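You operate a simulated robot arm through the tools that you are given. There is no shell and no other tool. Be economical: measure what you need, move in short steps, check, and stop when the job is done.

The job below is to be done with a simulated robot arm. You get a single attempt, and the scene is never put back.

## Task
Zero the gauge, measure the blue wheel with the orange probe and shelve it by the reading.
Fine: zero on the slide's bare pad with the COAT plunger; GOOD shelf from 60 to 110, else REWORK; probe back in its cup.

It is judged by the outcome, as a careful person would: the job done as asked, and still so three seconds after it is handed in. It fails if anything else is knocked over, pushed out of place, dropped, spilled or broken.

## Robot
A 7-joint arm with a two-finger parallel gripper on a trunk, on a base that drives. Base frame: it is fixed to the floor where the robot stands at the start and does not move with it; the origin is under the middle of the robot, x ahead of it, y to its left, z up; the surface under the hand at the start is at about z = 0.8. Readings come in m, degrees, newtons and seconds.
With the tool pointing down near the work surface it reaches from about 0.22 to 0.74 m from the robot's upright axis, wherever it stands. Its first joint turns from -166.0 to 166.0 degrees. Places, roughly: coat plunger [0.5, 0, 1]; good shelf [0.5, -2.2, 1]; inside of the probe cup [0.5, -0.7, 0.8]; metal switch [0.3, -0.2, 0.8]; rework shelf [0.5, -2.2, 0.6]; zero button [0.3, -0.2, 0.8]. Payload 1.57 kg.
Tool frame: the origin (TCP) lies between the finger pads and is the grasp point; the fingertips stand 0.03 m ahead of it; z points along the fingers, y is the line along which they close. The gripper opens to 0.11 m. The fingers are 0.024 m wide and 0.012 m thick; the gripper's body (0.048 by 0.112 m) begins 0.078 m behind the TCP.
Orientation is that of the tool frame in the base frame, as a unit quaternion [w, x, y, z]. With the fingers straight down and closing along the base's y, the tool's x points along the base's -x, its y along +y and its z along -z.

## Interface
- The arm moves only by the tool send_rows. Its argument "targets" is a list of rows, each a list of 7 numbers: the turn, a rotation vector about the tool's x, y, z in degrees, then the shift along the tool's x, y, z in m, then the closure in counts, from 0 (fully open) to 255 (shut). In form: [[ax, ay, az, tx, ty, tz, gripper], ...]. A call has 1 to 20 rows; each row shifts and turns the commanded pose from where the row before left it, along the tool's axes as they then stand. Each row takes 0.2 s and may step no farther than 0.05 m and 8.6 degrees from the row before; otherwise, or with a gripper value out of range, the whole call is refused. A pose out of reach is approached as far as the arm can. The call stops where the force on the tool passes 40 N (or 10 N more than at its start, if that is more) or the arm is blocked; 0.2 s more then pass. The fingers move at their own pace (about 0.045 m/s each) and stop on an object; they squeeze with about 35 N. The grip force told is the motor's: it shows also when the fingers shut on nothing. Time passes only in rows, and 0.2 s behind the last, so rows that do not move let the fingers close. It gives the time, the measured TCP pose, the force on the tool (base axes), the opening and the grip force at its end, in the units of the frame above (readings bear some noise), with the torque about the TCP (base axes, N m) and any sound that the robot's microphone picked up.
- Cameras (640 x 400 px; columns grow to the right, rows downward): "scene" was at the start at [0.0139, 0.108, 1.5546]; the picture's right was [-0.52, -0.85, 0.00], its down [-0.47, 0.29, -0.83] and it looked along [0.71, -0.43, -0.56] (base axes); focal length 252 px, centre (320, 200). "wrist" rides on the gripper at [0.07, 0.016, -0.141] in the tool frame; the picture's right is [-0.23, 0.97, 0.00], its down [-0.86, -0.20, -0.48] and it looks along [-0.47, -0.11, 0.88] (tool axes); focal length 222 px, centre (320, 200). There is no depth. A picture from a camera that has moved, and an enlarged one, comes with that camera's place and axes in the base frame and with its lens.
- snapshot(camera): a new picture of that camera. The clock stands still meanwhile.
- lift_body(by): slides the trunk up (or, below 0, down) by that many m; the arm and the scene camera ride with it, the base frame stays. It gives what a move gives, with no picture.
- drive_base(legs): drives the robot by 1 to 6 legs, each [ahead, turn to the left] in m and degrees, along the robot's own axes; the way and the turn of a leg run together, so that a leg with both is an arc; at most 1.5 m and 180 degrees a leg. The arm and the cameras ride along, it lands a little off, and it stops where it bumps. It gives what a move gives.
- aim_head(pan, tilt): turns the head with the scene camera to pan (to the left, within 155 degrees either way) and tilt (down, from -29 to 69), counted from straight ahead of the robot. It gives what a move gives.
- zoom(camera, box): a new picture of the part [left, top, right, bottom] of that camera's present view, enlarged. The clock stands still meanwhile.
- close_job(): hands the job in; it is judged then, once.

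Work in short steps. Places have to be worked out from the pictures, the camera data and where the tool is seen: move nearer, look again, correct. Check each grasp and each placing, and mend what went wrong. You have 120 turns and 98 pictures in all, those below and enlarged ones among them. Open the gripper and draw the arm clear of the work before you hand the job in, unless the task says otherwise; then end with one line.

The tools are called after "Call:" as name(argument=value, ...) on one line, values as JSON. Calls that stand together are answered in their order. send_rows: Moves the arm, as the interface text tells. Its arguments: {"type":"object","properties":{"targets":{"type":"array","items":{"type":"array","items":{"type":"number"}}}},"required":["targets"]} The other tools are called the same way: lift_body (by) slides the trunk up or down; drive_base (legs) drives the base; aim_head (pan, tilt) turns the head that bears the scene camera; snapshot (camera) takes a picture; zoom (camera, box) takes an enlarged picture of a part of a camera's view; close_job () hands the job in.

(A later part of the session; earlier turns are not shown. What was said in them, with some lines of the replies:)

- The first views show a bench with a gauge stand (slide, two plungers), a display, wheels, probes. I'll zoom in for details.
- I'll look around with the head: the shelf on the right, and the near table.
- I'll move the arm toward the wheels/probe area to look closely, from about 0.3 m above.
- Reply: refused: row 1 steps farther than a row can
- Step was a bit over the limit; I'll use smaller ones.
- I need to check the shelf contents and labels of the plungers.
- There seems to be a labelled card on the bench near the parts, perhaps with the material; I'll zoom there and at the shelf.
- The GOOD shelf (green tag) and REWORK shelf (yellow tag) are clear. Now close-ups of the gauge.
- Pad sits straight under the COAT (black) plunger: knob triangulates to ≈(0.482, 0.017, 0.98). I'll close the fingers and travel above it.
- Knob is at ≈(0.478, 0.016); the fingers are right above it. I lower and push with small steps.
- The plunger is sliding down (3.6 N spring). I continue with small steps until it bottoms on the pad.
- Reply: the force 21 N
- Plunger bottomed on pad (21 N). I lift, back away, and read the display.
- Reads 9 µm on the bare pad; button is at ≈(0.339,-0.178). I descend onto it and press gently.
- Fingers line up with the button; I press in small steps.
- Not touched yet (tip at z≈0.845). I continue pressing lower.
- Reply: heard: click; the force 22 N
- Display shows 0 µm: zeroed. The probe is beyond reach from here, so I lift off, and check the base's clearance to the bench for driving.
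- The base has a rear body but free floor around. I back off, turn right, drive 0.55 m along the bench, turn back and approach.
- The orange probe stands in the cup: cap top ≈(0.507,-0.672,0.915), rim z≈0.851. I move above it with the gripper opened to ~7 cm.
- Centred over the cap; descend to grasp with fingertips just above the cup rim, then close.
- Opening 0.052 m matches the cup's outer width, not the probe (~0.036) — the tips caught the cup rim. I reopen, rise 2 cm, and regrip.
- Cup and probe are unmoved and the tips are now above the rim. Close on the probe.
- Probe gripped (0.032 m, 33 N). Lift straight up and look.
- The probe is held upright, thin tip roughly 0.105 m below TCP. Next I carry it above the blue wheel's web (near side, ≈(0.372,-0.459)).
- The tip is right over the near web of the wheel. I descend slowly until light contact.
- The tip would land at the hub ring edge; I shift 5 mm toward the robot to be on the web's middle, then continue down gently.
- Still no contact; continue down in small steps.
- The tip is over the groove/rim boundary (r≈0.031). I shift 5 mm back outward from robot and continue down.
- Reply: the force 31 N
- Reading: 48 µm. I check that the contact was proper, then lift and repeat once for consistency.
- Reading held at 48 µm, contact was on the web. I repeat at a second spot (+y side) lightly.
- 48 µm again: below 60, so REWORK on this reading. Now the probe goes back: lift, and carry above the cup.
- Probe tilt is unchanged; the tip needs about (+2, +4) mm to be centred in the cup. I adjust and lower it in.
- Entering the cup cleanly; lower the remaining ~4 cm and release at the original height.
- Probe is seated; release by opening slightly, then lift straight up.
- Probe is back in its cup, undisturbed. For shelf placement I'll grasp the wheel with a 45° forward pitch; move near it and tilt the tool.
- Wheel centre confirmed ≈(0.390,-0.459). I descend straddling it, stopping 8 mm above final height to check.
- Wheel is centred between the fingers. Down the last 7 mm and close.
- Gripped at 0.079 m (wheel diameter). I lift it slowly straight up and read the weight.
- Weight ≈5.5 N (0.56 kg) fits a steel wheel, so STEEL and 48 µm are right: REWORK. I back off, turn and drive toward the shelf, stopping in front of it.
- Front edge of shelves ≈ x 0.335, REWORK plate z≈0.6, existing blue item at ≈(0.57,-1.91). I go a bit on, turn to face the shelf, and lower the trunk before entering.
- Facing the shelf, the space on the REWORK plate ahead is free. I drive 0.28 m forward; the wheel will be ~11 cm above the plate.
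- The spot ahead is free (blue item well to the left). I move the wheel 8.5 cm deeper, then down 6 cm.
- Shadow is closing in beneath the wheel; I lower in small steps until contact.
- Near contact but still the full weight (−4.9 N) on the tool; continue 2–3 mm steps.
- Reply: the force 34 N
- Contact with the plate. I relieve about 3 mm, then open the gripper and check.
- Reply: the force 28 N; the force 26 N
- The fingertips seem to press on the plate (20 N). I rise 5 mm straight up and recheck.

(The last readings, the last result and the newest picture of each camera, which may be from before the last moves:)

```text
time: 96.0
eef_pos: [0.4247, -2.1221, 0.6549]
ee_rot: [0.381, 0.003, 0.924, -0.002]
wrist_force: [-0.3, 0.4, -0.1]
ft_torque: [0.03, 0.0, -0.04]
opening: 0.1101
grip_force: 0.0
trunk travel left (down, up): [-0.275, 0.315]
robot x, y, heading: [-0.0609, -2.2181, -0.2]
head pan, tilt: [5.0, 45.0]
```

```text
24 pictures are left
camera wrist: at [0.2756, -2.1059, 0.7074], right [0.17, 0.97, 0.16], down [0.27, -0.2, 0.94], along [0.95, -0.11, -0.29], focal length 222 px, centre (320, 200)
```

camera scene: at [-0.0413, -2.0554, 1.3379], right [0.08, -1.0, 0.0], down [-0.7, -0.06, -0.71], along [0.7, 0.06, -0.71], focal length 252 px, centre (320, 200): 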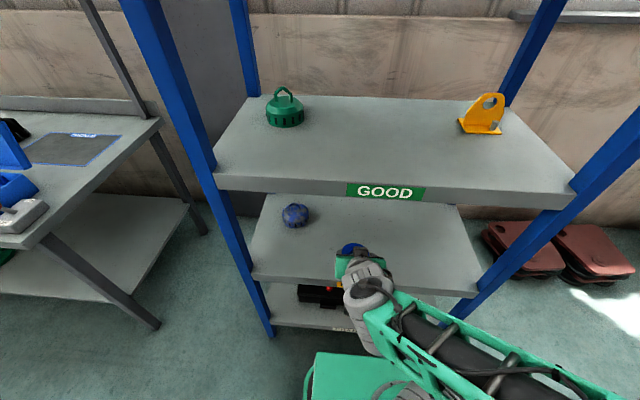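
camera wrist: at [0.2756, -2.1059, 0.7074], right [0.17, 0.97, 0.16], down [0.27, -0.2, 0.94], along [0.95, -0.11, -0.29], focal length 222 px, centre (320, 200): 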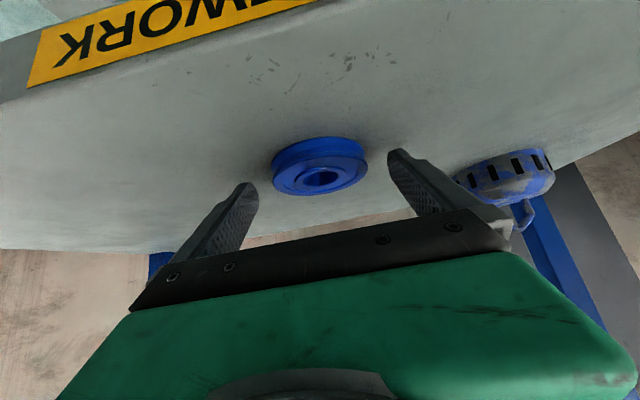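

All forces zero; wheel rests flat. I withdraw along the tool axis, then back the base away.

Call:
send_rows(targets=[[0, 0, 0, 0, 0, -0.02, 0], [0, 0, 0, 0, 0, -0.04, 0], [0, 0, 0, 0.015, 0, -0.035, 0], [0, 0, 0, 0.015, 0, -0.035, 0]])

Call:
drive_base(legs=[[-0.3, 0]])

Call:
snapshot(camera="scene")

Call:
zoom(camera="wrist", box=[160, 60, 480, 260])

```text
time: 97.0
eef_pos: [0.3127, -2.1234, 0.726]
ee_rot: [0.381, 0.002, 0.924, -0.001]
wrist_force: [0.1, -0.3, 0.1]
ft_torque: [-0.02, -0.01, -0.07]
opening: 0.1098
grip_force: 0.0
trunk travel left (down, up): [-0.275, 0.315]
robot x, y, heading: [-0.06, -2.2137, -0.4]
head pan, tilt: [5.0, 45.0]
```

```text
time: 99.1
eef_pos: [0.0114, -2.1205, 0.7273]
ee_rot: [0.382, 0.003, 0.924, -0.002]
wrist_force: [0.5, -0.7, -0.2]
ft_torque: [0.0, 0.02, 0.02]
opening: 0.1101
grip_force: 0.1
trunk travel left (down, up): [-0.275, 0.315]
robot x, y, heading: [-0.3618, -2.2178, -0.7]
head pan, tilt: [5.0, 45.0]
```

```text
23 pictures are left
camera scene: at [-0.3433, -2.0536, 1.3379], right [0.08, -1.0, 0.0], down [-0.7, -0.06, -0.71], along [0.7, 0.06, -0.71], focal length 252 px, centre (320, 200)
```

scene: 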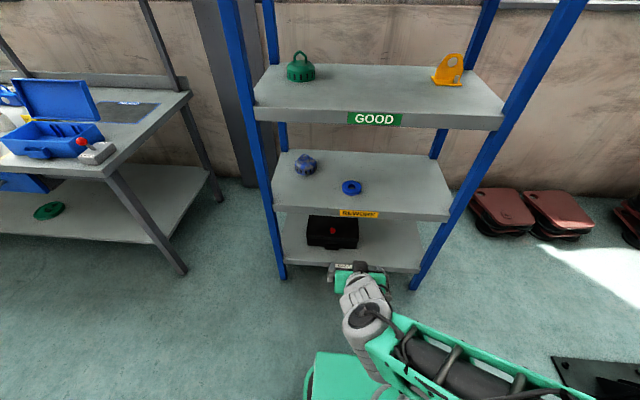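

```text
2.00 times, centred on (320, 160) of wrist
camera zoom: at [-0.1386, -2.104, 0.7792], right [0.17, 0.97, 0.16], down [0.27, -0.2, 0.94], along [0.95, -0.12, -0.29], focal length 444 px, centre (320, 280)
```

zoom: 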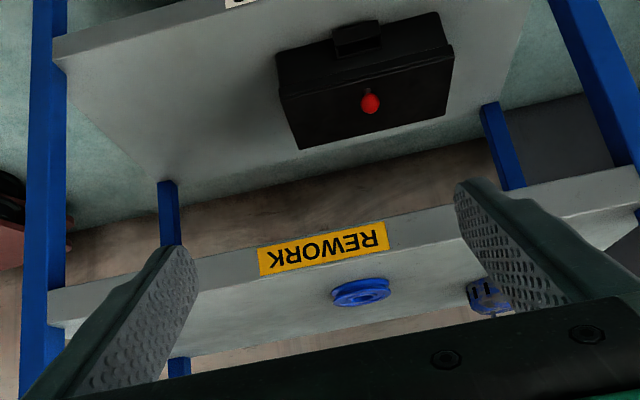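

The wheel lies flat on the REWORK shelf, the probe is back in its cup, and the arm is clear of the work with the gripper open. I hand the job in.

Call:
close_job()

```text
The job is handed in.
```

The gauge is zeroed, the blue wheel read 48 µm with the orange probe (below 60) and now lies on the REWORK shelf, and the probe is back in its cup; I left the metal switch on STEEL, since the wheel's weight of about 0.56 kg suggests steel.
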